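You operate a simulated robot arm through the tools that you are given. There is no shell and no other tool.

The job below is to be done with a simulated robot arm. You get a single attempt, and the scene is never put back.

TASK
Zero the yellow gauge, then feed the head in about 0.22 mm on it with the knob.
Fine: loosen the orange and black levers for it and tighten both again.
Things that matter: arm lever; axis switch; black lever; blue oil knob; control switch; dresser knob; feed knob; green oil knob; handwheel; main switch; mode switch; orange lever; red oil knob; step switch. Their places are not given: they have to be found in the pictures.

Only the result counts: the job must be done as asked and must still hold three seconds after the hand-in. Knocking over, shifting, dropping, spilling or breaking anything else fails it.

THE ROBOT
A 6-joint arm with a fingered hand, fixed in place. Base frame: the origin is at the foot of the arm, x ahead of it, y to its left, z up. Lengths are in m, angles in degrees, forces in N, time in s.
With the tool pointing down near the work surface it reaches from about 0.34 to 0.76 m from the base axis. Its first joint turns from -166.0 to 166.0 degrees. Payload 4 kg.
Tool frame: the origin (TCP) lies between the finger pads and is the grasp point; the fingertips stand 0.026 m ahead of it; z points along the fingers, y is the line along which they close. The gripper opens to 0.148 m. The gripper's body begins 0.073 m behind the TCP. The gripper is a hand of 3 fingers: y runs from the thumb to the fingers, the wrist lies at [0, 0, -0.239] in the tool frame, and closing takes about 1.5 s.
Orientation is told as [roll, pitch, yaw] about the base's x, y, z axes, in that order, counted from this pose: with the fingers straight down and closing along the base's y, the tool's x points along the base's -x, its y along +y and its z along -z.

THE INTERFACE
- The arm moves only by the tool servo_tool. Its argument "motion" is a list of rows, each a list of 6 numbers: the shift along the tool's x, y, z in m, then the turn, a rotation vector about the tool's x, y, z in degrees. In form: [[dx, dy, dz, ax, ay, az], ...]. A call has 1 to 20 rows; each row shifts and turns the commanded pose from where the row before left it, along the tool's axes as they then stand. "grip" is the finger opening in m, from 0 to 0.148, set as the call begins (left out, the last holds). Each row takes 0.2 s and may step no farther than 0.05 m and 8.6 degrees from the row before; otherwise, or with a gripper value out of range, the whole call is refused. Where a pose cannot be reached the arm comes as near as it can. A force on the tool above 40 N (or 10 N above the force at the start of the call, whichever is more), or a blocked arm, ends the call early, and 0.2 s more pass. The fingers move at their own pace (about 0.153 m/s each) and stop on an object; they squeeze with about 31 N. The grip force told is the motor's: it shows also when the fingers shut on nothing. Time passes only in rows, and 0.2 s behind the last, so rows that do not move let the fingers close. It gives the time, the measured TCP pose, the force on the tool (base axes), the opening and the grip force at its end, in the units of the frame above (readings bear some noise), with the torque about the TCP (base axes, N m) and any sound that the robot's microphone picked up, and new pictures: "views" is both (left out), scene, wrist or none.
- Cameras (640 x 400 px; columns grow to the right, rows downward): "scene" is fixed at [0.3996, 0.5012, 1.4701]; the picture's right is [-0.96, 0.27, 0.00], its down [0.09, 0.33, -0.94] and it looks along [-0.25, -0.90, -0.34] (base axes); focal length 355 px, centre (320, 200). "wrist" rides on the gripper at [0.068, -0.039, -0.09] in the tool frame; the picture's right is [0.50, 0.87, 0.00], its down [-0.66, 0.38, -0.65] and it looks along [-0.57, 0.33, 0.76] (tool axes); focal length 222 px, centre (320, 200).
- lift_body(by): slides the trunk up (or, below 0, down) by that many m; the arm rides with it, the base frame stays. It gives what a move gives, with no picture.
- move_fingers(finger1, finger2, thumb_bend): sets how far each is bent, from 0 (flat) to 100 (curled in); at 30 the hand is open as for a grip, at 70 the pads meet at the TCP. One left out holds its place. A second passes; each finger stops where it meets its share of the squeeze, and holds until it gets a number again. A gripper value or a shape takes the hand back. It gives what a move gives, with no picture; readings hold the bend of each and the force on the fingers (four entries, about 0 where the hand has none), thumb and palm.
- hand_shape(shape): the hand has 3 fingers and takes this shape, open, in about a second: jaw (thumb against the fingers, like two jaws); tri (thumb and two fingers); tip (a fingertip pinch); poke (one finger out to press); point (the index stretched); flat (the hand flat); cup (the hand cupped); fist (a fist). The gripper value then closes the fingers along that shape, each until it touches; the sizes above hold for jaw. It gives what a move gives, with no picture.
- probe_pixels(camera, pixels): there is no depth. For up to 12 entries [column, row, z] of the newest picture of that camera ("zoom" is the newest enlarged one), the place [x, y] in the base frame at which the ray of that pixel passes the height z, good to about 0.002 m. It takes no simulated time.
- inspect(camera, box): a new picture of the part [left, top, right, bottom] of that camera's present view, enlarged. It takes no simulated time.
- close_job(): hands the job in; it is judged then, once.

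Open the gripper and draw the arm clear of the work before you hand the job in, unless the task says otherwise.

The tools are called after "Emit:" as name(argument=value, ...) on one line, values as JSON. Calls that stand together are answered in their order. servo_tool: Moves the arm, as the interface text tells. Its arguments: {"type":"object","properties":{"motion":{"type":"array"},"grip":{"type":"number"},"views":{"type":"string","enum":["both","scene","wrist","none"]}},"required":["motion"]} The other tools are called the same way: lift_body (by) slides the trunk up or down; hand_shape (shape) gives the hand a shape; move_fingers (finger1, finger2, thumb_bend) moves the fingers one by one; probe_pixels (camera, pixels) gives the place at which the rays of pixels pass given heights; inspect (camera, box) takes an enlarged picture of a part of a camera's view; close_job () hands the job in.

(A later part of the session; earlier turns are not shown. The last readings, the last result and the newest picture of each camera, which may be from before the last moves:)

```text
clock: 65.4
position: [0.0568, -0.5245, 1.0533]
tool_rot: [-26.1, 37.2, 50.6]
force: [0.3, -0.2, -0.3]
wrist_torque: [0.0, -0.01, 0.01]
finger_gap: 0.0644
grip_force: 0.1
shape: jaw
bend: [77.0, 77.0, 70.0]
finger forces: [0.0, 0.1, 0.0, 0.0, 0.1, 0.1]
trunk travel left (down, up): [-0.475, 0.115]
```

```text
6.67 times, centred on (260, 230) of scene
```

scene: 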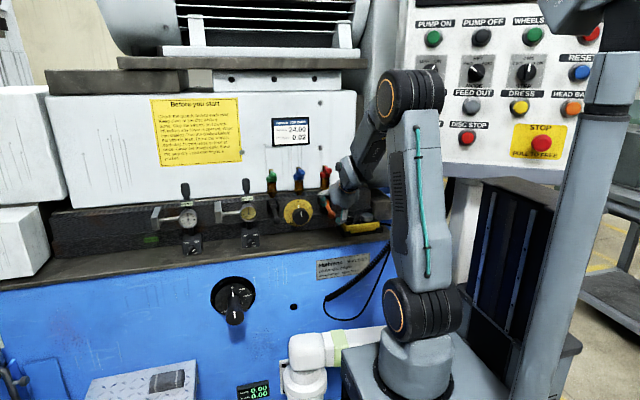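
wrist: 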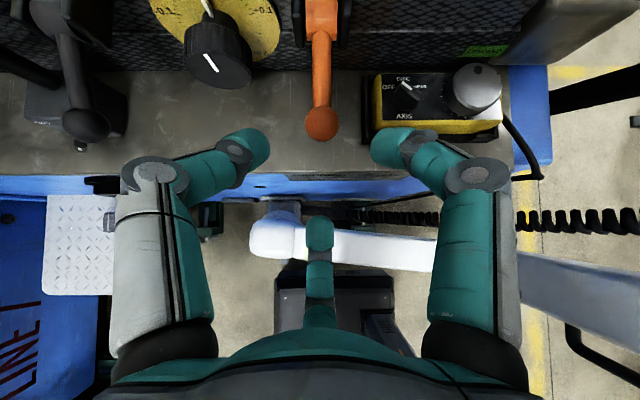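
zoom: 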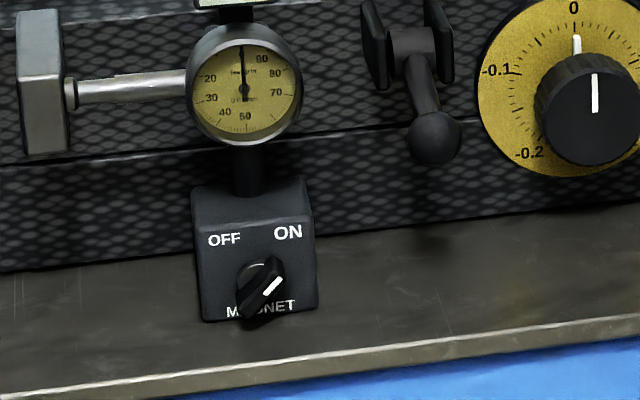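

Bench is at z≈0.896 and the raised balls are at y≈-0.585, z≈1.0. I'll move up and over to in front of the feed knob, in the open.

Emit:
servo_tool(motion=[[-0.0212, -0.0235, -0.0193, 0, 0, 0], [-0.0212, -0.0235, -0.0193, 0, 0, 0], [-0.0212, -0.0235, -0.0193, 0, 0, 0]], grip=0.11, views="none")

Emit:
lift_body(by=-0.08)

```text
clock: 66.2
position: [0.1403, -0.4794, 1.1016]
tool_rot: [-26.0, 36.7, 51.0]
force: [-0.4, 0.6, 0.7]
wrist_torque: [-0.02, -0.03, 0.03]
finger_gap: 0.1096
grip_force: 0.1
shape: jaw
bend: [27.0, 27.0, 56.0]
finger forces: [0.0, 0.1, 0.0, 0.0, 0.0, 0.1]
out of reach, approached as far as the arm can: row 1, 2, 3
trunk travel left (down, up): [-0.475, 0.115]
```

```text
clock: 67.4
position: [0.1412, -0.4777, 1.0226]
tool_rot: [-26.0, 36.7, 51.0]
force: [0.1, 0.3, 0.2]
wrist_torque: [0.02, 0.05, 0.02]
finger_gap: 0.1095
grip_force: 0.1
shape: jaw
bend: [27.0, 27.0, 56.0]
finger forces: [0.1, 0.0, 0.0, 0.0, 0.1, 0.0]
trunk travel left (down, up): [-0.395, 0.195]
```

Now I'll tilt the hand back to horizontal.

Emit:
servo_tool(motion=[[0, 0, 0, 3.75, 6.5, 0], [0, 0, 0, 3.75, 6.5, 0], [0, 0, 0, 3.75, 6.5, 0], [0, 0, 0, 3.75, 6.5, 0], [0, 0, 0, 3.75, 6.5, 0], [0, 0, 0, 3.75, 6.5, 0]])

```text
clock: 68.8
position: [0.1403, -0.4901, 1.0633]
tool_rot: [-80.2, 55.4, 13.1]
force: [-0.6, 1.1, 0.9]
wrist_torque: [0.02, 0.01, -0.03]
finger_gap: 0.1099
grip_force: 0.1
shape: jaw
bend: [27.0, 27.0, 56.0]
finger forces: [0.0, 0.0, 0.0, 0.0, 0.1, 0.0]
out of reach, approached as far as the arm can: row 1, 2, 3, 4
trunk travel left (down, up): [-0.395, 0.195]
```

scene: 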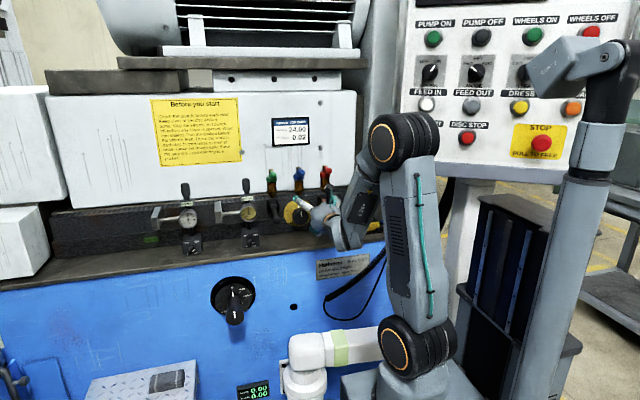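
wrist: 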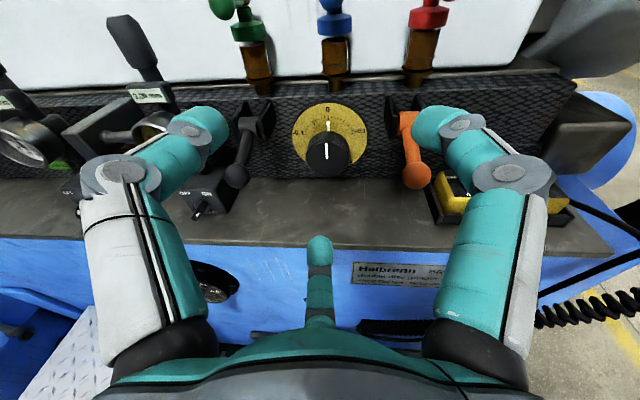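

The hand is nearly horizontal, and both levers and the knob are well seen. I'll correct the remaining yaw/tilt and roll +20°.

Emit:
servo_tool(motion=[[0, 0, -0.01, -1.04, 7.4, 0], [0, 0, 0, 0, 0, 7], [0, 0, 0, 0, 0, 7], [0, 0, 0, 0, 0, 7]])

```text
clock: 69.8
position: [0.1428, -0.4894, 1.0678]
tool_rot: [-90.0, 35.0, 0.1]
force: [1.1, 0.7, 1.1]
wrist_torque: [0.0, 0.01, -0.05]
finger_gap: 0.11
grip_force: 0.1
shape: jaw
bend: [27.0, 27.0, 56.0]
finger forces: [0.0, 0.0, 0.0, 0.1, 0.1, 0.0]
out of reach, approached as far as the arm can: row 1
trunk travel left (down, up): [-0.395, 0.195]
```

scene: 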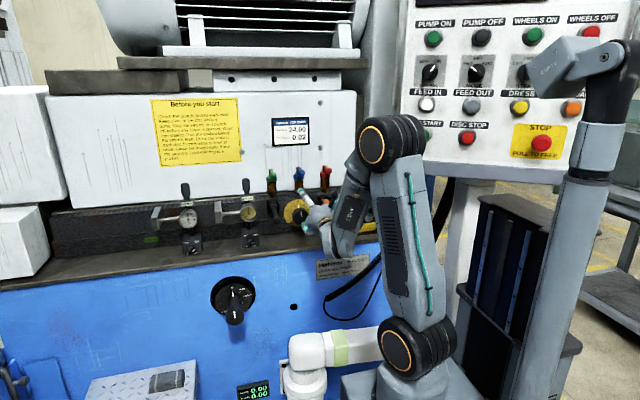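
wrist: 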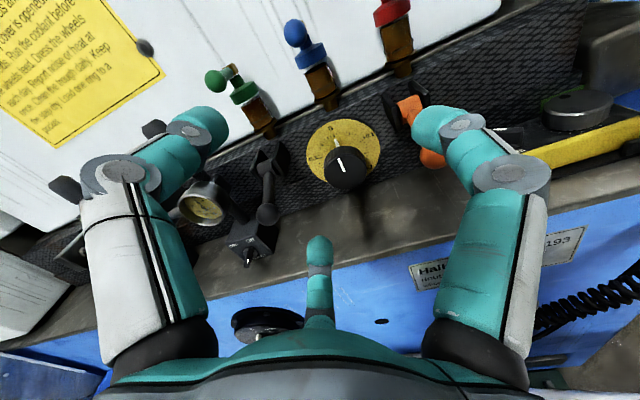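

The orientation is exact now (-90, 35, 0). I'll lower the trunk to bring the hand level with the knob (z≈0.972), then test the roll range here in the open.

Emit:
lift_body(by=-0.096)

Emit:
servo_tool(motion=[[0, 0, 0, 0, 0, 8], [0, 0, 0, 0, 0, 8], [0, 0, 0, 0, 0, 8], [0, 0, 0, 0, 0, 8]], views="none")

Emit:
servo_tool(motion=[[0, 0, 0, 0, 0, 8], [0, 0, 0, 0, 0, 8]], views="wrist")

```text
clock: 71.1
position: [0.1419, -0.4889, 0.9725]
tool_rot: [-90.0, 35.0, 0.1]
force: [-0.6, -0.1, -0.2]
wrist_torque: [-0.03, -0.01, 0.01]
finger_gap: 0.1099
grip_force: 0.1
shape: jaw
bend: [27.0, 27.0, 56.0]
finger forces: [0.0, 0.0, 0.0, 0.0, 0.0, 0.0]
trunk travel left (down, up): [-0.299, 0.291]
```

```text
clock: 72.1
position: [0.1663, -0.4332, 1.0416]
tool_rot: [-89.3, 3.4, -0.1]
force: [1.1, -0.2, -0.1]
wrist_torque: [-0.05, -0.04, -0.02]
finger_gap: 0.1096
grip_force: 0.1
shape: jaw
bend: [27.0, 27.0, 56.0]
finger forces: [0.0, 0.0, 0.0, 0.1, 0.1, 0.1]
out of reach, approached as far as the arm can: row 2, 3, 4
trunk travel left (down, up): [-0.299, 0.291]
```

```text
clock: 72.7
position: [0.171, -0.3857, 1.0831]
tool_rot: [-89.5, -12.8, -0.1]
force: [0.5, -0.4, -0.2]
wrist_torque: [-0.01, -0.01, 0.0]
finger_gap: 0.1096
grip_force: 0.1
shape: jaw
bend: [27.0, 27.0, 56.0]
finger forces: [0.0, 0.1, 0.1, 0.1, 0.0, 0.0]
out of reach, approached as far as the arm can: row 1, 2
trunk travel left (down, up): [-0.299, 0.291]
```

wrist: 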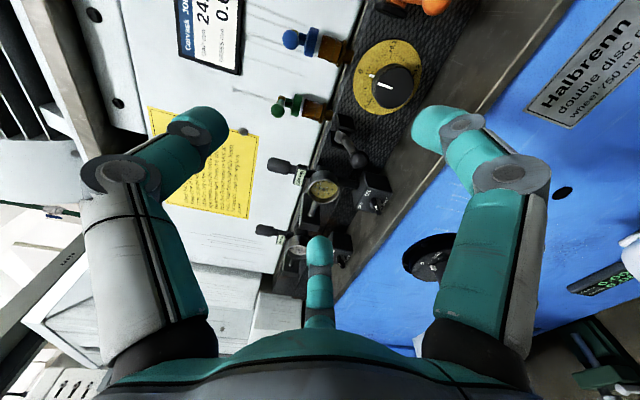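

The roll limit lies near θ≈25° at this spot, so I'll work on the other side of it. I'll inspect the feed dial for markings before deciding on the direction.

Emit:
inspect(camera="wrist", box=[330, 20, 450, 140])

Emit:
inspect(camera="scene", box=[280, 190, 320, 230])

```text
3.33 times, centred on (390, 80) of wrist
```

zoom: 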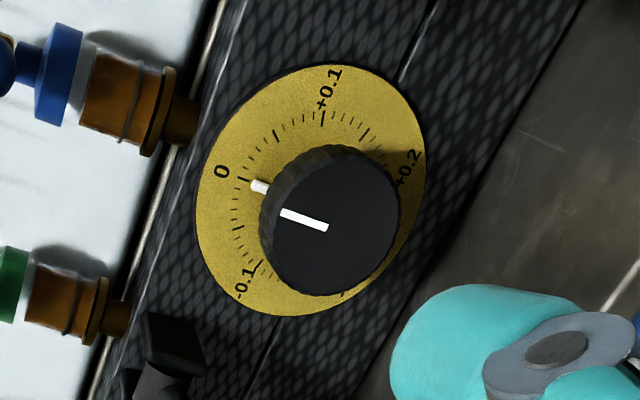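

```text
10.00 times, centred on (300, 210) of scene
```

zoom: 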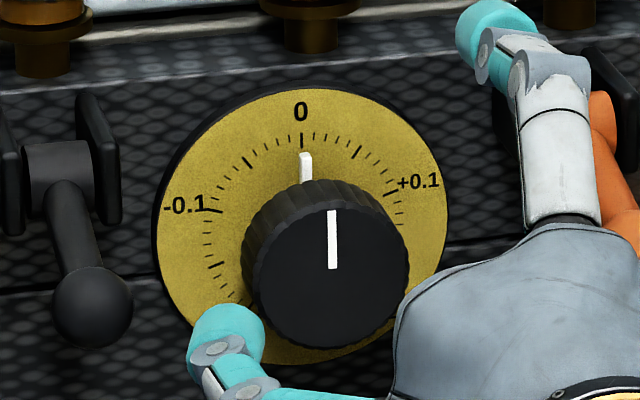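

The marks put 0.1 mm at roughly 70–75°, with + clockwise. I'll roll back to θ≈110° so that I can turn clockwise from there.

Emit:
servo_tool(motion=[[0, 0, 0, 0, 0, -8.2], [0, 0, 0, 0, 0, -8.2], [0, 0, 0, 0, 0, -8.2], [0, 0, 0, 0, 0, -8.2], [0, 0, 0, 0, 0, -8.2], [0, 0, 0, 0, 0, -8.2], [0, 0, 0, 0, 0, -8.2], [0, 0, 0, 0, 0, -8.2], [0, 0, 0, 0, 0, -8.2], [0, 0, 0, 0, 0, -8.2], [0, 0, 0, 0, 0, -8.2], [0, 0, 0, 0, 0, -8.2], [0, 0, 0, 0, 0, -8.2], [0, 0, 0, 0, 0, -8.2], [0, 0, 0, 0, 0, -8.2]])

```text
clock: 75.9
position: [0.1708, -0.3869, 1.0829]
tool_rot: [89.7, 69.7, 179.8]
force: [0.4, -0.3, 0.0]
wrist_torque: [-0.01, 0.0, -0.01]
finger_gap: 0.1097
grip_force: 0.1
shape: jaw
bend: [27.0, 27.0, 56.0]
finger forces: [0.1, 0.0, 0.0, 0.0, 0.1, 0.1]
trunk travel left (down, up): [-0.299, 0.291]
```

scene: 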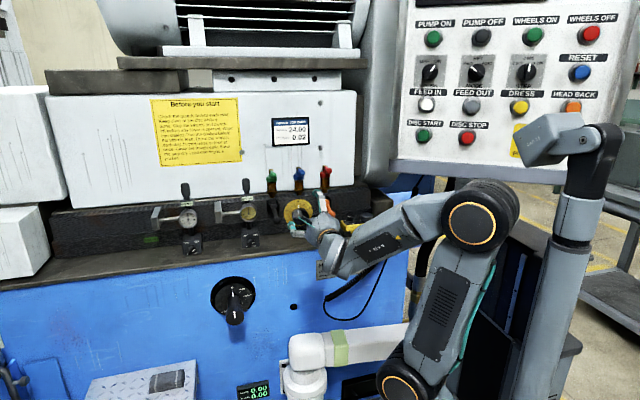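
wrist: 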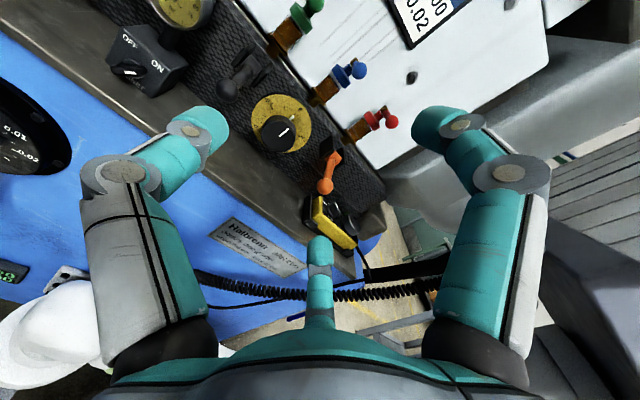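

θ is 110° and the position held. I'll move in front of the knob, staying 10 cm off.

Emit:
servo_tool(motion=[[-0.0272, -0.0042, 0.0358, 0, 0, 0], [-0.0272, -0.0042, 0.0358, 0, 0, 0], [-0.0272, -0.0042, 0.0358, 0, 0, 0], [-0.0272, -0.0042, 0.0358, 0, 0, 0]], grip=0.08)

Emit:
inspect(camera="wrist", box=[200, 50, 440, 200])

Emit:
inspect(camera="scene", box=[240, 170, 360, 250])

```text
clock: 76.9
position: [0.1471, -0.5283, 0.9745]
tool_rot: [90.0, 69.9, -179.8]
force: [0.1, 0.3, -0.5]
wrist_torque: [0.01, -0.01, 0.03]
finger_gap: 0.0805
grip_force: 0.0
shape: jaw
bend: [34.0, 34.0, 70.0]
finger forces: [0.1, 0.0, 0.0, 0.0, 0.0, 0.0]
trunk travel left (down, up): [-0.299, 0.291]
```

scene: 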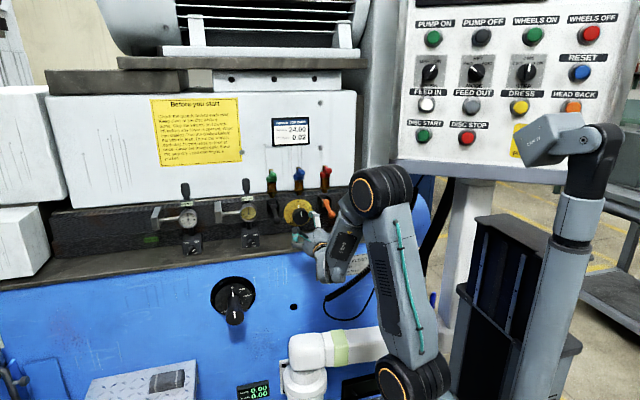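
wrist: 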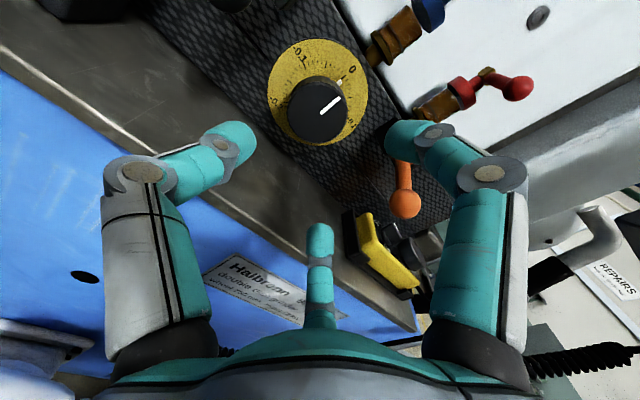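

```text
2.67 times, centred on (320, 125) of wrist
```

zoom: 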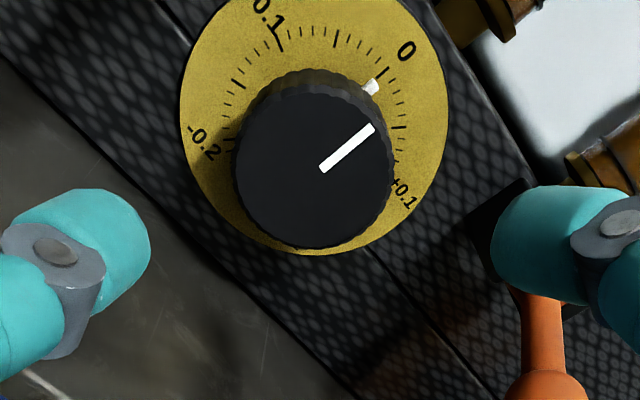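

```text
5.00 times, centred on (300, 210) of scene
```

zoom: 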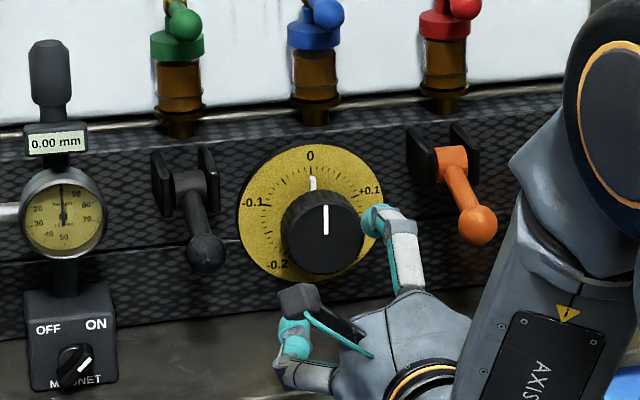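

The knob is centered within 2 mm. I'll tilt 8° down (for bench clearance) and advance most of the way.

Emit:
servo_tool(motion=[[0, 0, 0, 2.74, -7.52, 0], [0.004, 0.001, 0.03, 0, 0, 0], [0.004, 0.001, 0.03, 0, 0, 0], [0.004, 0.001, 0.03, 0, 0, 0]])

Emit:
inspect(camera="wrist", box=[160, 50, 480, 250])

Emit:
inspect(camera="scene", box=[240, 170, 360, 250])

```text
clock: 77.9
position: [0.1503, -0.6201, 0.975]
tool_rot: [67.8, 68.5, 159.3]
force: [-0.4, -0.3, -0.8]
wrist_torque: [0.03, -0.02, -0.04]
finger_gap: 0.0804
grip_force: 0.1
shape: jaw
bend: [34.0, 34.0, 70.0]
finger forces: [0.1, 0.0, 0.1, 0.0, 0.0, 0.0]
trunk travel left (down, up): [-0.299, 0.291]
```

scene: 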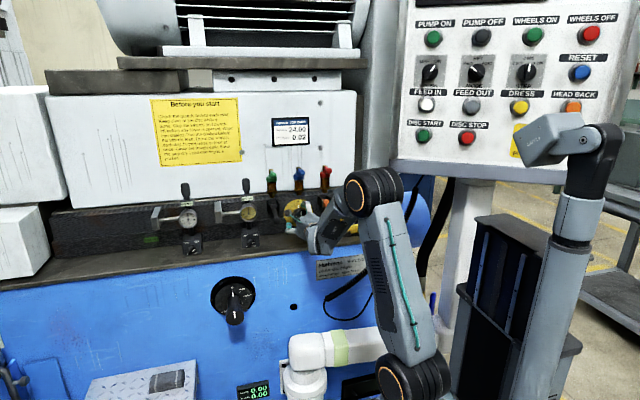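
wrist: 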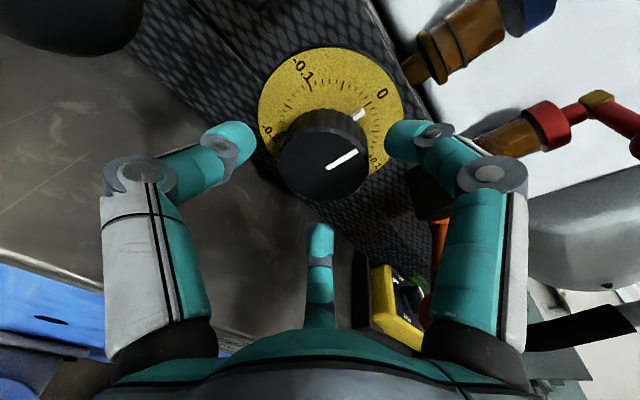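

```text
2.00 times, centred on (320, 150) of wrist
```

zoom: 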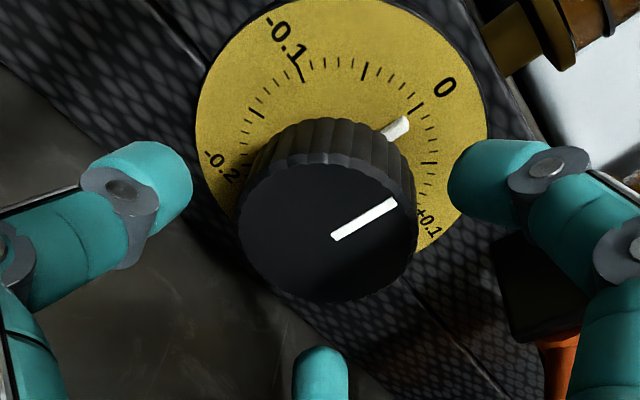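

```text
5.00 times, centred on (300, 210) of scene
```

zoom: 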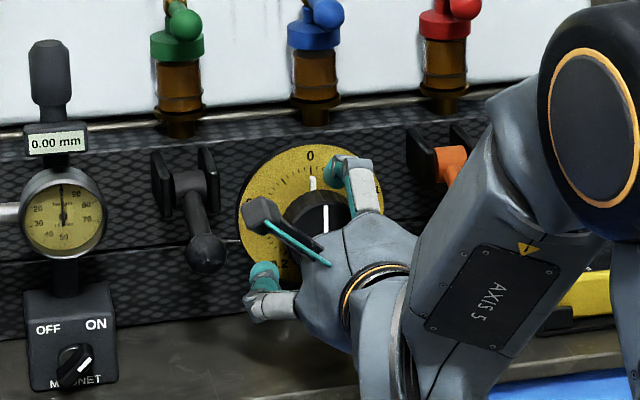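

Well centered. I'll advance the last 31 mm and close on the knob.

Emit:
servo_tool(motion=[[0.0018, 0.0014, 0.0154, 0, 0, 0], [0.0018, 0.0014, 0.0154, 0, 0, 0]], views="none")

Emit:
servo_tool(motion=[[0, 0, 0, 0, 0, 0], [0, 0, 0, 0, 0, 0], [0, 0, 0, 0, 0, 0], [0, 0, 0, 0, 0, 0]], grip=0.045)

Emit:
inspect(camera="wrist", box=[160, 50, 480, 250])

Emit:
inspect(camera="scene", box=[240, 170, 360, 250])

```text
clock: 78.5
position: [0.1483, -0.6514, 0.9757]
tool_rot: [67.6, 68.4, 159.2]
force: [0.4, 0.4, 0.5]
wrist_torque: [0.01, -0.01, 0.02]
finger_gap: 0.0805
grip_force: 0.0
shape: jaw
bend: [34.0, 34.0, 70.0]
finger forces: [0.0, 0.1, 0.0, 0.0, 0.1, 0.1]
trunk travel left (down, up): [-0.299, 0.291]
```

```text
clock: 79.5
position: [0.1483, -0.6522, 0.9746]
tool_rot: [67.6, 68.3, 159.1]
force: [1.5, -6.7, -0.2]
wrist_torque: [0.08, 0.01, 0.1]
finger_gap: 0.0508
grip_force: 31.2
shape: jaw
bend: [77.0, 77.0, 70.0]
finger forces: [28.5, 27.5, 0.0, 0.0, 29.0, 0.1]
trunk travel left (down, up): [-0.299, 0.291]
```

scene: 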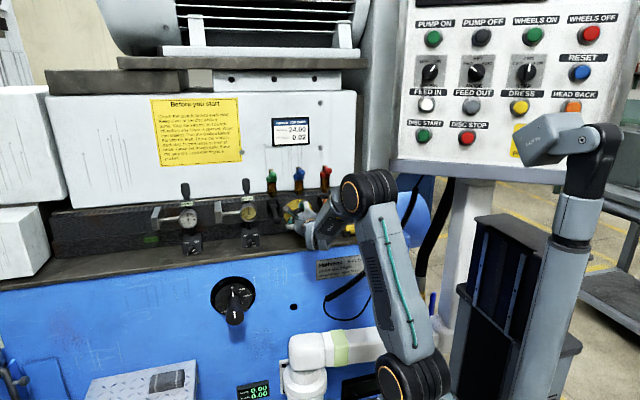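
wrist: 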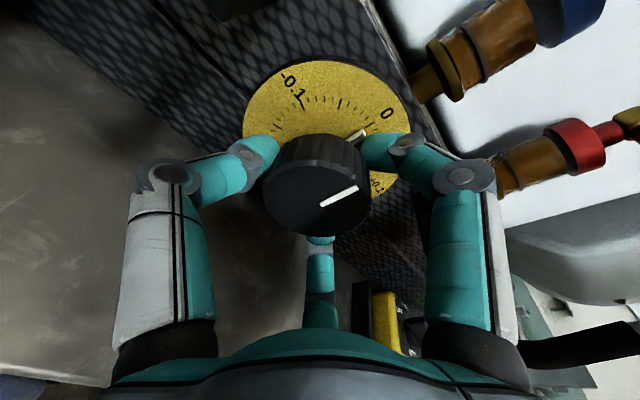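

```text
2.00 times, centred on (320, 150) of wrist
```

zoom: 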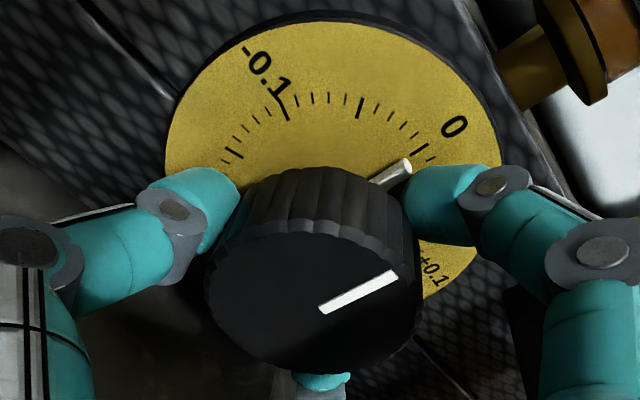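

```text
5.00 times, centred on (300, 210) of scene
```

zoom: 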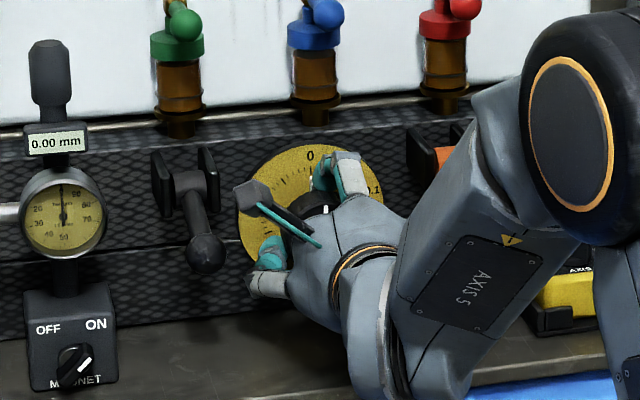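

The knob is firmly held. I'll turn +24° clockwise and read the gauge.

Emit:
servo_tool(motion=[[0, 0, 0, 0, 0, 6], [0, 0, 0, 0, 0, 6], [0, 0, 0, 0, 0, 6], [0, 0, 0, 0, 0, 6]])

Emit:
inspect(camera="scene", box=[240, 170, 360, 250])

```text
clock: 80.5
position: [0.1499, -0.6522, 0.9736]
tool_rot: [-26.2, 81.0, 63.8]
force: [3.6, -2.9, -1.4]
wrist_torque: [-0.09, 0.02, 0.74]
finger_gap: 0.0511
grip_force: 30.8
shape: jaw
bend: [77.0, 77.0, 70.0]
finger forces: [30.6, 29.2, 0.0, 0.0, 33.4, 0.0]
trunk travel left (down, up): [-0.299, 0.291]
```

scene: 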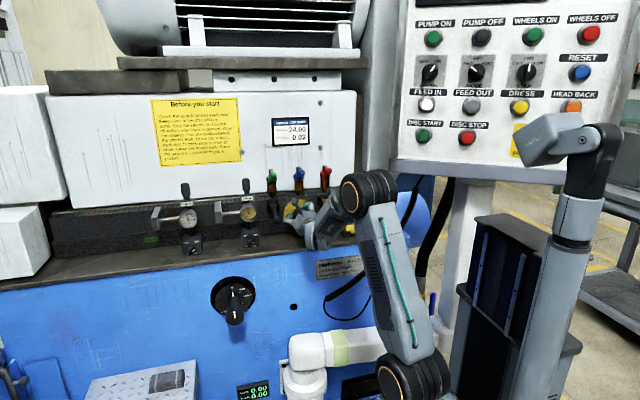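
wrist: 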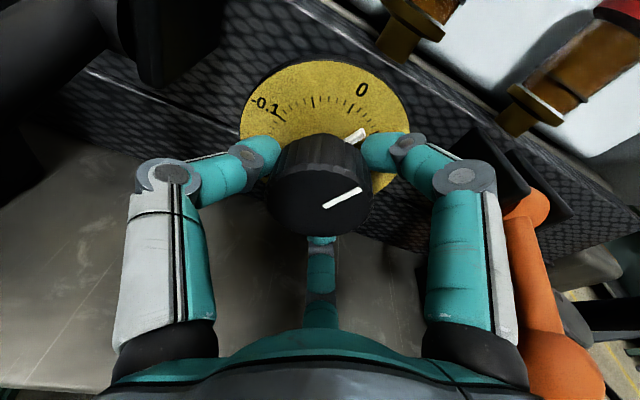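

```text
5.00 times, centred on (300, 210) of scene
```

zoom: 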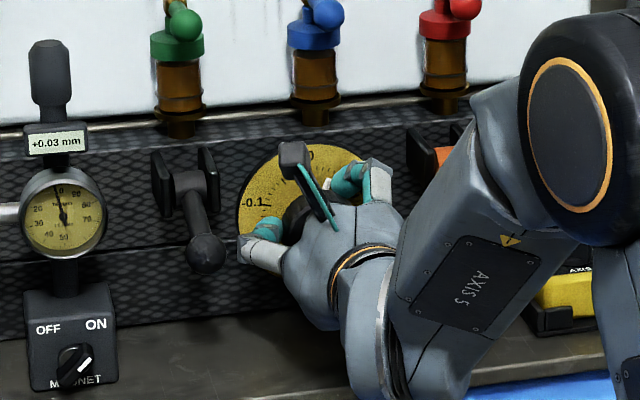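

+0.03 mm: clockwise gives plus, as on the dial. I'll continue turning while watching for bench contact.

Emit:
servo_tool(motion=[[0, 0, 0, 0, 0, 6], [0, 0, 0, 0, 0, 6], [0, 0, 0, 0, 0, 6], [0, 0, 0, 0, 0, 6]])

Emit:
inspect(camera="scene", box=[240, 170, 360, 250])

```text
clock: 81.5
position: [0.1506, -0.6528, 0.9733]
tool_rot: [-73.4, 60.9, 14.8]
force: [8.1, 0.1, 2.3]
wrist_torque: [-0.63, 0.0, 0.98]
finger_gap: 0.052
grip_force: 30.9
shape: jaw
bend: [76.0, 76.0, 71.0]
finger forces: [27.7, 28.1, 0.0, 0.0, 38.9, 0.0]
trunk travel left (down, up): [-0.299, 0.291]
```

scene: 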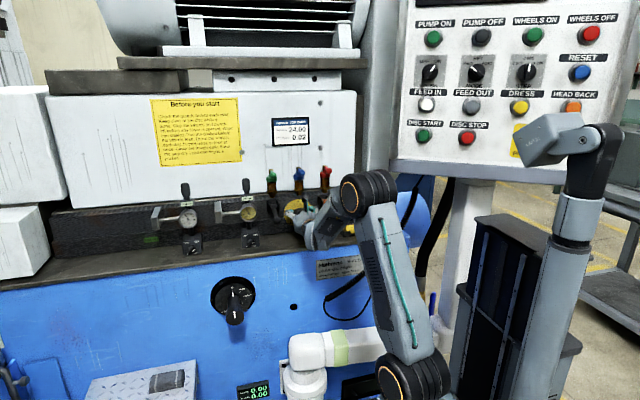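
wrist: 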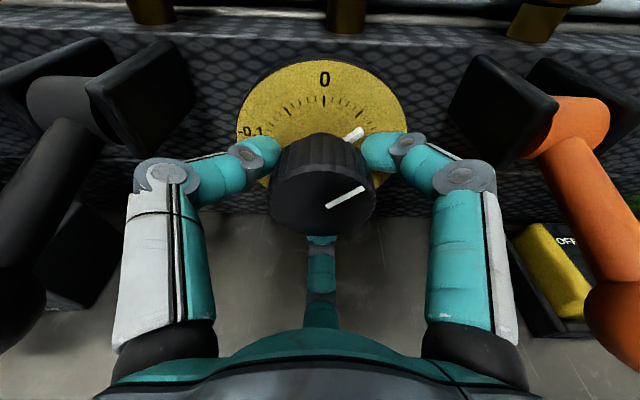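

```text
5.00 times, centred on (300, 210) of scene
```

zoom: 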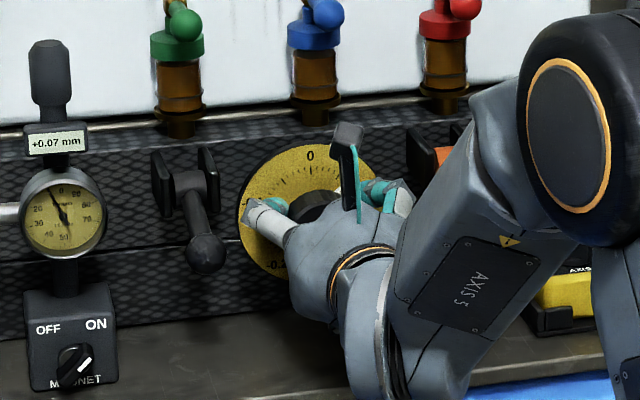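

+0.07 and no bench contact with the finger at the bottom. I'll turn a further +24°.

Emit:
servo_tool(motion=[[0, 0, 0, 0, 0, 6], [0, 0, 0, 0, 0, 6], [0, 0, 0, 0, 0, 6], [0, 0, 0, 0, 0, 6]])

Emit:
inspect(camera="scene", box=[240, 170, 360, 250])

```text
clock: 82.5
position: [0.1501, -0.6521, 0.9751]
tool_rot: [-80.0, 37.5, 6.3]
force: [12.6, 0.2, 4.6]
wrist_torque: [-1.01, 0.02, 1.23]
finger_gap: 0.0518
grip_force: 31.2
shape: jaw
bend: [46.0, 76.0, 72.0]
finger forces: [25.3, 28.9, 0.1, 0.1, 43.2, 0.0]
trunk travel left (down, up): [-0.299, 0.291]
```

scene: 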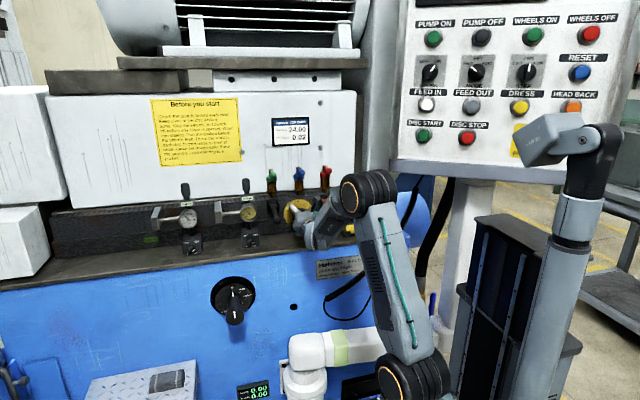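
wrist: 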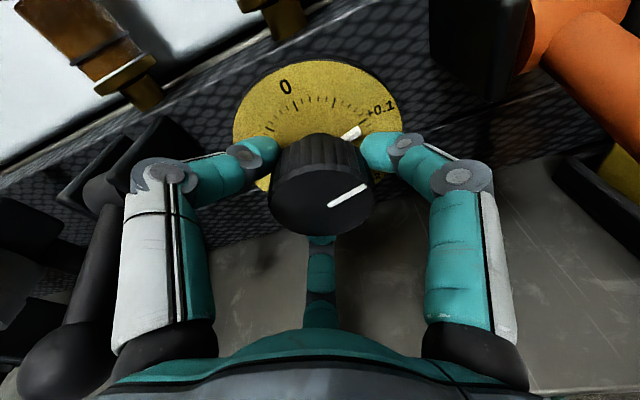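

```text
5.00 times, centred on (300, 210) of scene
```

zoom: 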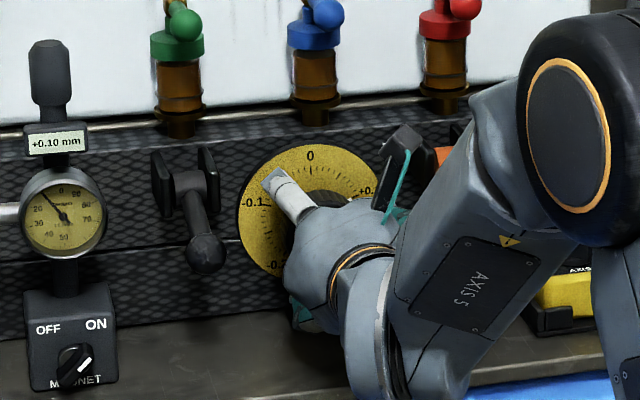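

+0.10 mm now. The roll limit is near, so I'll open modestly, retreat 100 mm straight back, and roll back for the second stroke.

Emit:
servo_tool(motion=[[0, 0, 0, 0, 0, 0], [0, 0, 0, 0, 0, 0], [0, 0, 0, 0, 0, 0], [0, 0, -0.02, 0, 0, 0], [0, 0, -0.03, 0, 0, 0], [0, 0, -0.03, 0, 0, 0], [0, 0, -0.02, 0, 0, 0]], grip=0.068)

Emit:
inspect(camera="scene", box=[240, 170, 360, 250])

```text
clock: 84.1
position: [0.1479, -0.5533, 0.9877]
tool_rot: [-79.8, 37.6, 6.3]
force: [0.8, -0.8, 0.2]
wrist_torque: [0.06, -0.03, -0.02]
finger_gap: 0.0676
grip_force: 0.0
shape: jaw
bend: [38.0, 38.0, 70.0]
finger forces: [0.0, 0.0, 0.0, 0.0, 0.0, 0.0]
trunk travel left (down, up): [-0.299, 0.291]
```

scene: 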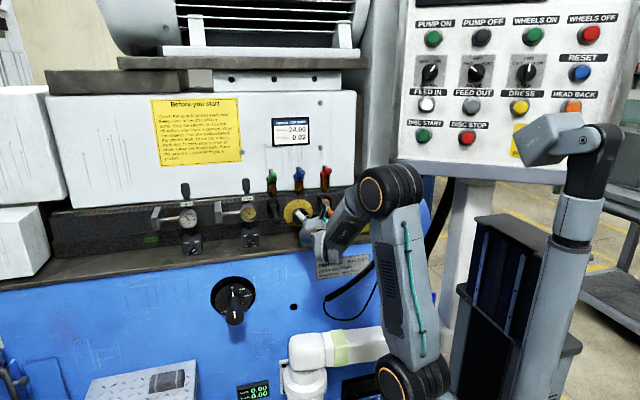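
wrist: 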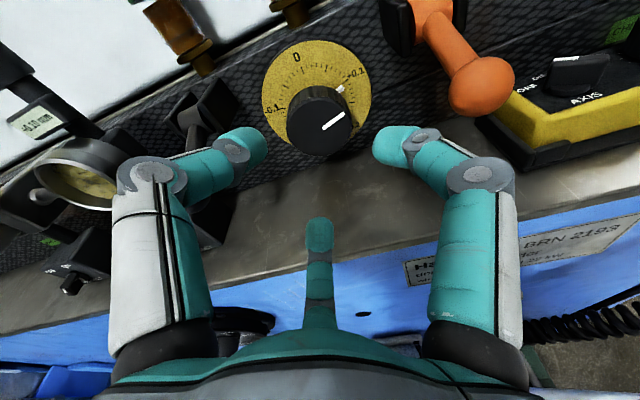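

```text
5.00 times, centred on (300, 210) of scene
```

zoom: 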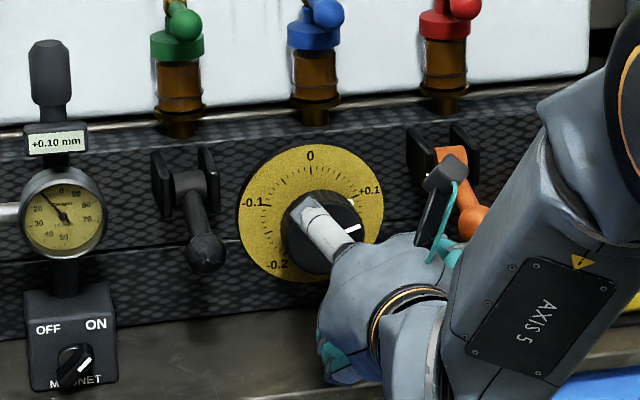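

The reading holds at +0.10. I'll roll back -76° here and advance again.

Emit:
servo_tool(motion=[[0, 0, -0.005, 0, 0, -7.6], [0, 0, 0, 0, 0, -7.6], [0, 0, 0, 0, 0, -7.6], [0, 0, 0, 0, 0, -7.6], [0, 0, 0, 0, 0, -7.6], [0, 0, 0, 0, 0, -7.6], [0, 0, 0, 0, 0, -7.6], [0, 0, 0, 0, 0, -7.6], [0, 0, 0, 0, 0, -7.6], [0, 0, 0, 0, 0, -7.6]], grip=0.08)

Emit:
inspect(camera="wrist", box=[200, 50, 440, 200])

```text
clock: 86.3
position: [0.1502, -0.5485, 0.9889]
tool_rot: [71.1, 64.7, 162.9]
force: [-0.1, -0.8, -1.0]
wrist_torque: [-0.01, 0.0, -0.03]
finger_gap: 0.0795
grip_force: 0.1
shape: jaw
bend: [35.0, 35.0, 70.0]
finger forces: [0.1, 0.0, 0.0, 0.0, 0.1, 0.1]
trunk travel left (down, up): [-0.299, 0.291]
```

scene: 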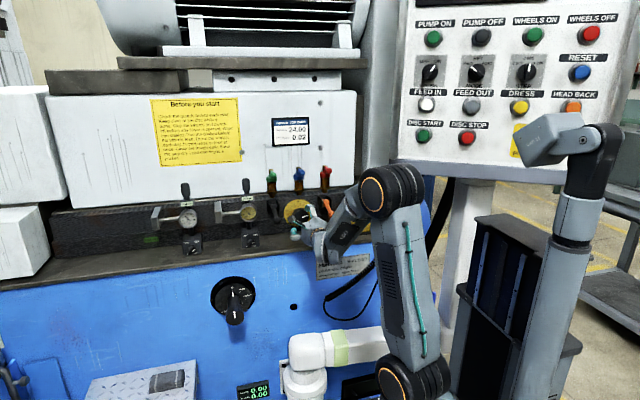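
wrist: 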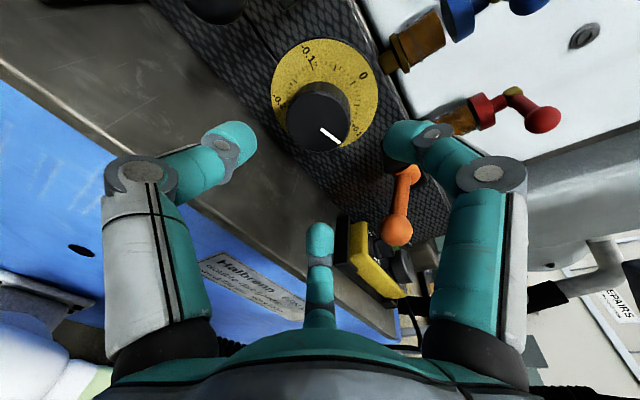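

```text
2.67 times, centred on (320, 125) of wrist
```

zoom: 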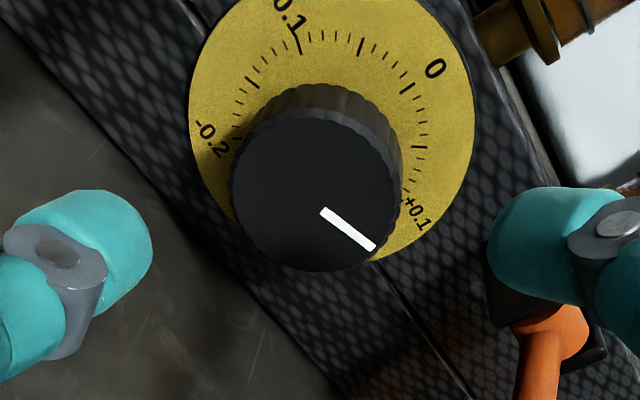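

I'll advance 104 mm along the hand axis and grip the knob again.

Emit:
servo_tool(motion=[[0, 0.001, 0.03, 0, 0, 0], [0, 0, 0.03, 0, 0, 0], [0, 0, 0.03, 0, 0, 0], [0, 0, 0.014, 0, 0, 0]], views="none")

Emit:
servo_tool(motion=[[0, 0, 0, 0, 0, 0], [0, 0, 0, 0, 0, 0], [0, 0, 0, 0, 0, 0], [0, 0, 0, 0, 0, 0]], grip=0.045)

Emit:
inspect(camera="scene", box=[240, 170, 360, 250])

```text
clock: 87.3
position: [0.1513, -0.6536, 0.9745]
tool_rot: [70.9, 64.5, 162.7]
force: [-0.2, -0.2, 0.1]
wrist_torque: [-0.01, 0.0, 0.0]
finger_gap: 0.0795
grip_force: 0.1
shape: jaw
bend: [35.0, 35.0, 70.0]
finger forces: [0.1, 0.1, 0.1, 0.0, 0.1, 0.0]
trunk travel left (down, up): [-0.299, 0.291]
```

```text
clock: 88.3
position: [0.1502, -0.6532, 0.9747]
tool_rot: [70.7, 64.7, 162.7]
force: [1.2, -10.4, -1.7]
wrist_torque: [0.41, -0.01, 0.13]
finger_gap: 0.0496
grip_force: 30.6
shape: jaw
bend: [77.0, 77.0, 70.0]
finger forces: [29.1, 28.0, 0.0, 0.0, 28.7, 0.0]
trunk travel left (down, up): [-0.299, 0.291]
```

scene: 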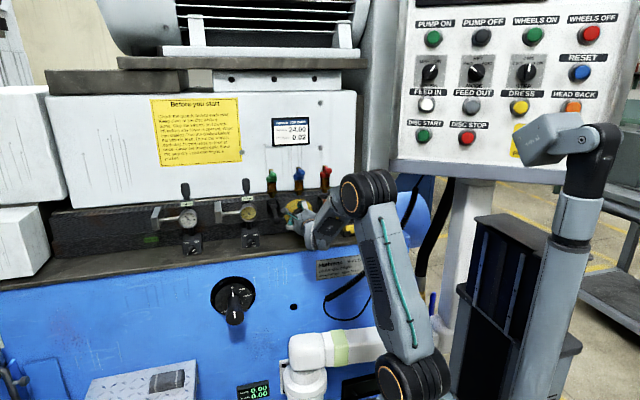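
wrist: 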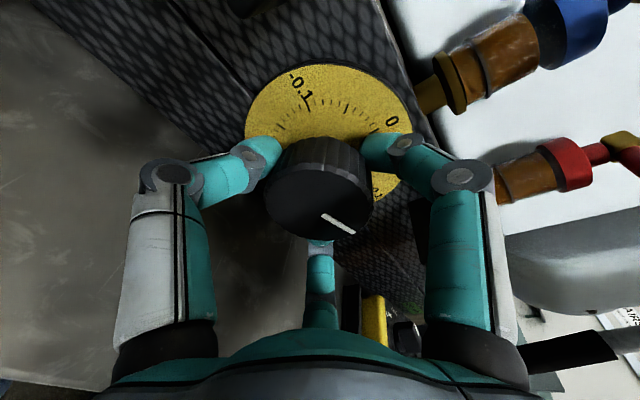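

```text
5.00 times, centred on (300, 210) of scene
```

zoom: 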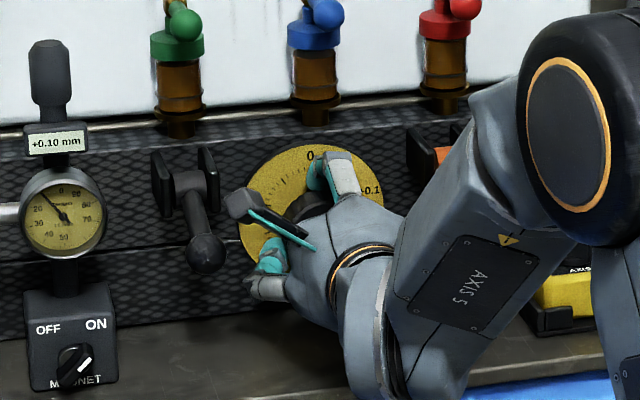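

Gripped at +0.10. I'll turn +60° in small rows.

Emit:
servo_tool(motion=[[0, 0, 0, 0, 0, 6], [0, 0, 0, 0, 0, 6], [0, 0, 0, 0, 0, 6], [0, 0, 0, 0, 0, 6], [0, 0, 0, 0, 0, 6], [0, 0, 0, 0, 0, 6], [0, 0, 0, 0, 0, 6], [0, 0, 0, 0, 0, 6], [0, 0, 0, 0, 0, 6], [0, 0, 0, 0, 0, 6]])

Emit:
inspect(camera="scene", box=[240, 170, 360, 250])

```text
clock: 90.5
position: [0.1507, -0.6512, 0.9731]
tool_rot: [-76.6, 53.3, 11.0]
force: [15.2, -17.2, 2.3]
wrist_torque: [-0.8, 0.0, 1.19]
finger_gap: 0.049
grip_force: 31.1
shape: jaw
bend: [46.0, 47.0, 70.0]
finger forces: [24.5, 27.3, 0.0, 0.1, 39.9, 0.0]
trunk travel left (down, up): [-0.299, 0.291]
```

scene: 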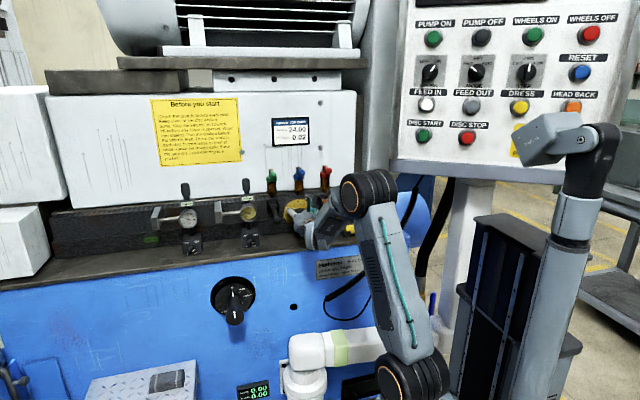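
wrist: 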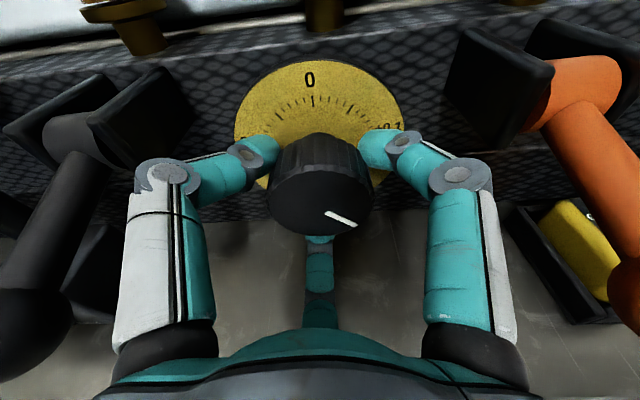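

```text
5.00 times, centred on (300, 210) of scene
```

zoom: 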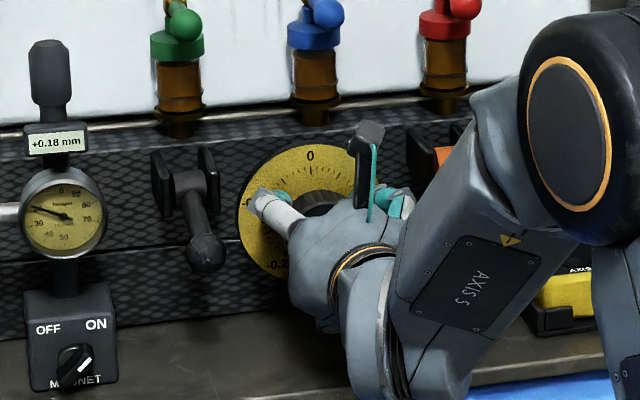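

+0.18. I'll turn 20° more and check again.

Emit:
servo_tool(motion=[[0, 0, 0, 0, 0, 5], [0, 0, 0, 0, 0, 5], [0, 0, 0, 0, 0, 5], [0, 0, 0, 0, 0, 5]], views="none")

Emit:
inspect(camera="scene", box=[240, 170, 360, 250])

```text
clock: 91.5
position: [0.1498, -0.6523, 0.9747]
tool_rot: [-80.3, 33.7, 5.5]
force: [15.5, -10.7, 6.3]
wrist_torque: [-1.16, 0.02, 1.05]
finger_gap: 0.0497
grip_force: 30.6
shape: jaw
bend: [47.0, 47.0, 71.0]
finger forces: [24.6, 29.4, 0.0, 0.0, 42.7, 0.0]
trunk travel left (down, up): [-0.299, 0.291]
```

```text
5.00 times, centred on (300, 210) of scene
```

zoom: 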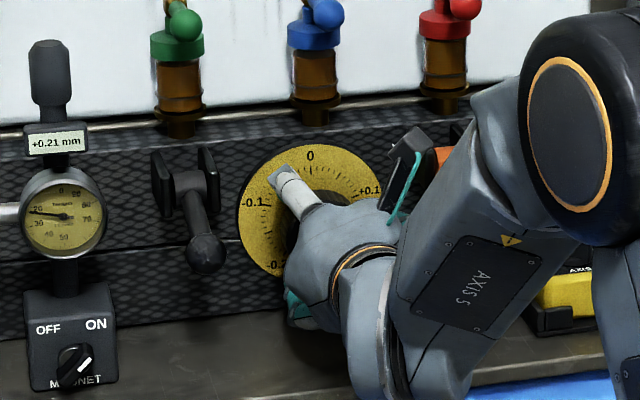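

+0.21. I'll turn 5° more.

Emit:
servo_tool(motion=[[0, 0, 0, 0, 0, 2.5], [0, 0, 0, 0, 0, 2.5], [0, 0, 0, 0, 0, 0]], views="none")

Emit:
inspect(camera="scene", box=[230, 185, 266, 215])

```text
clock: 92.3
position: [0.15, -0.6507, 0.9755]
tool_rot: [-80.9, 28.8, 4.5]
force: [12.9, -12.1, 7.0]
wrist_torque: [-1.2, -0.02, 0.97]
finger_gap: 0.0498
grip_force: 31.2
shape: jaw
bend: [47.0, 47.0, 71.0]
finger forces: [25.0, 30.0, 0.0, 0.1, 42.1, 0.1]
trunk travel left (down, up): [-0.299, 0.291]
```

```text
13.33 times, centred on (248, 200) of scene
```

zoom: 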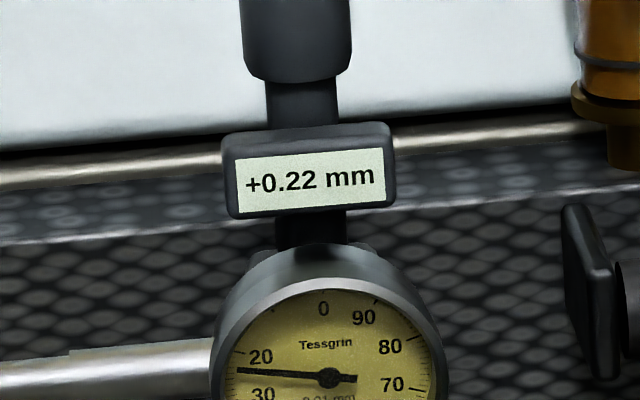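

+0.22 mm on the gauge. I'll open modestly and retreat straight back, then check that it holds.

Emit:
servo_tool(motion=[[0, 0, 0, 0, 0, 0], [0, 0, 0, 0, 0, 0], [0, 0, 0, 0, 0, 0], [0, 0, -0.02, 0, 0, 0], [0, 0, -0.03, 0, 0, 0], [0, 0, -0.03, 0, 0, 0], [0, 0, -0.03, 0, 0, 0]], grip=0.068)

Emit:
inspect(camera="scene", box=[230, 185, 266, 215])

Emit:
inspect(camera="scene", box=[240, 170, 360, 250])

```text
clock: 93.9
position: [0.1486, -0.5447, 0.9911]
tool_rot: [-80.9, 28.8, 4.5]
force: [-0.1, -0.2, 0.6]
wrist_torque: [0.0, 0.01, -0.03]
finger_gap: 0.0675
grip_force: 0.0
shape: jaw
bend: [38.0, 38.0, 70.0]
finger forces: [0.0, 0.0, 0.0, 0.1, 0.1, 0.0]
trunk travel left (down, up): [-0.299, 0.291]
```

scene: 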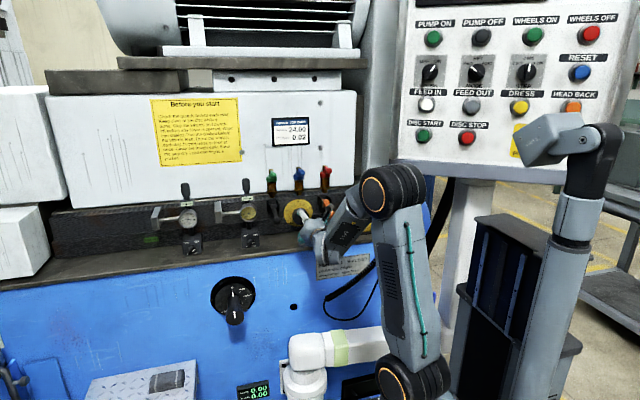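
wrist: 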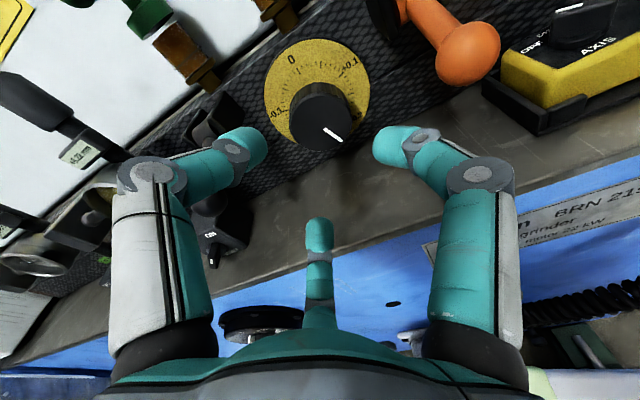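

```text
13.33 times, centred on (248, 200) of scene
```

zoom: 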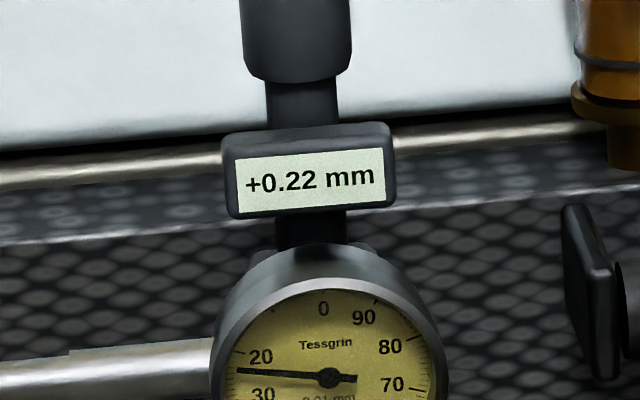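

```text
5.00 times, centred on (300, 210) of scene
```

zoom: 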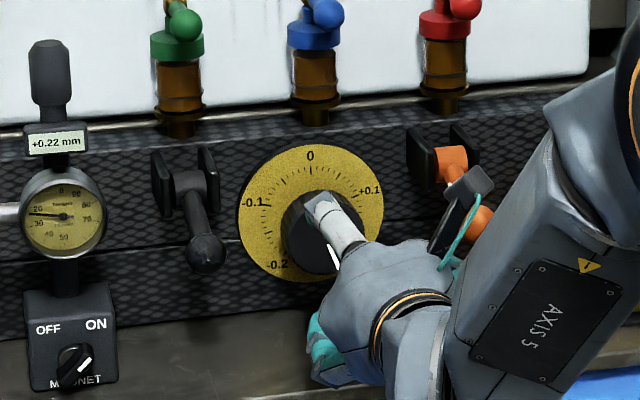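

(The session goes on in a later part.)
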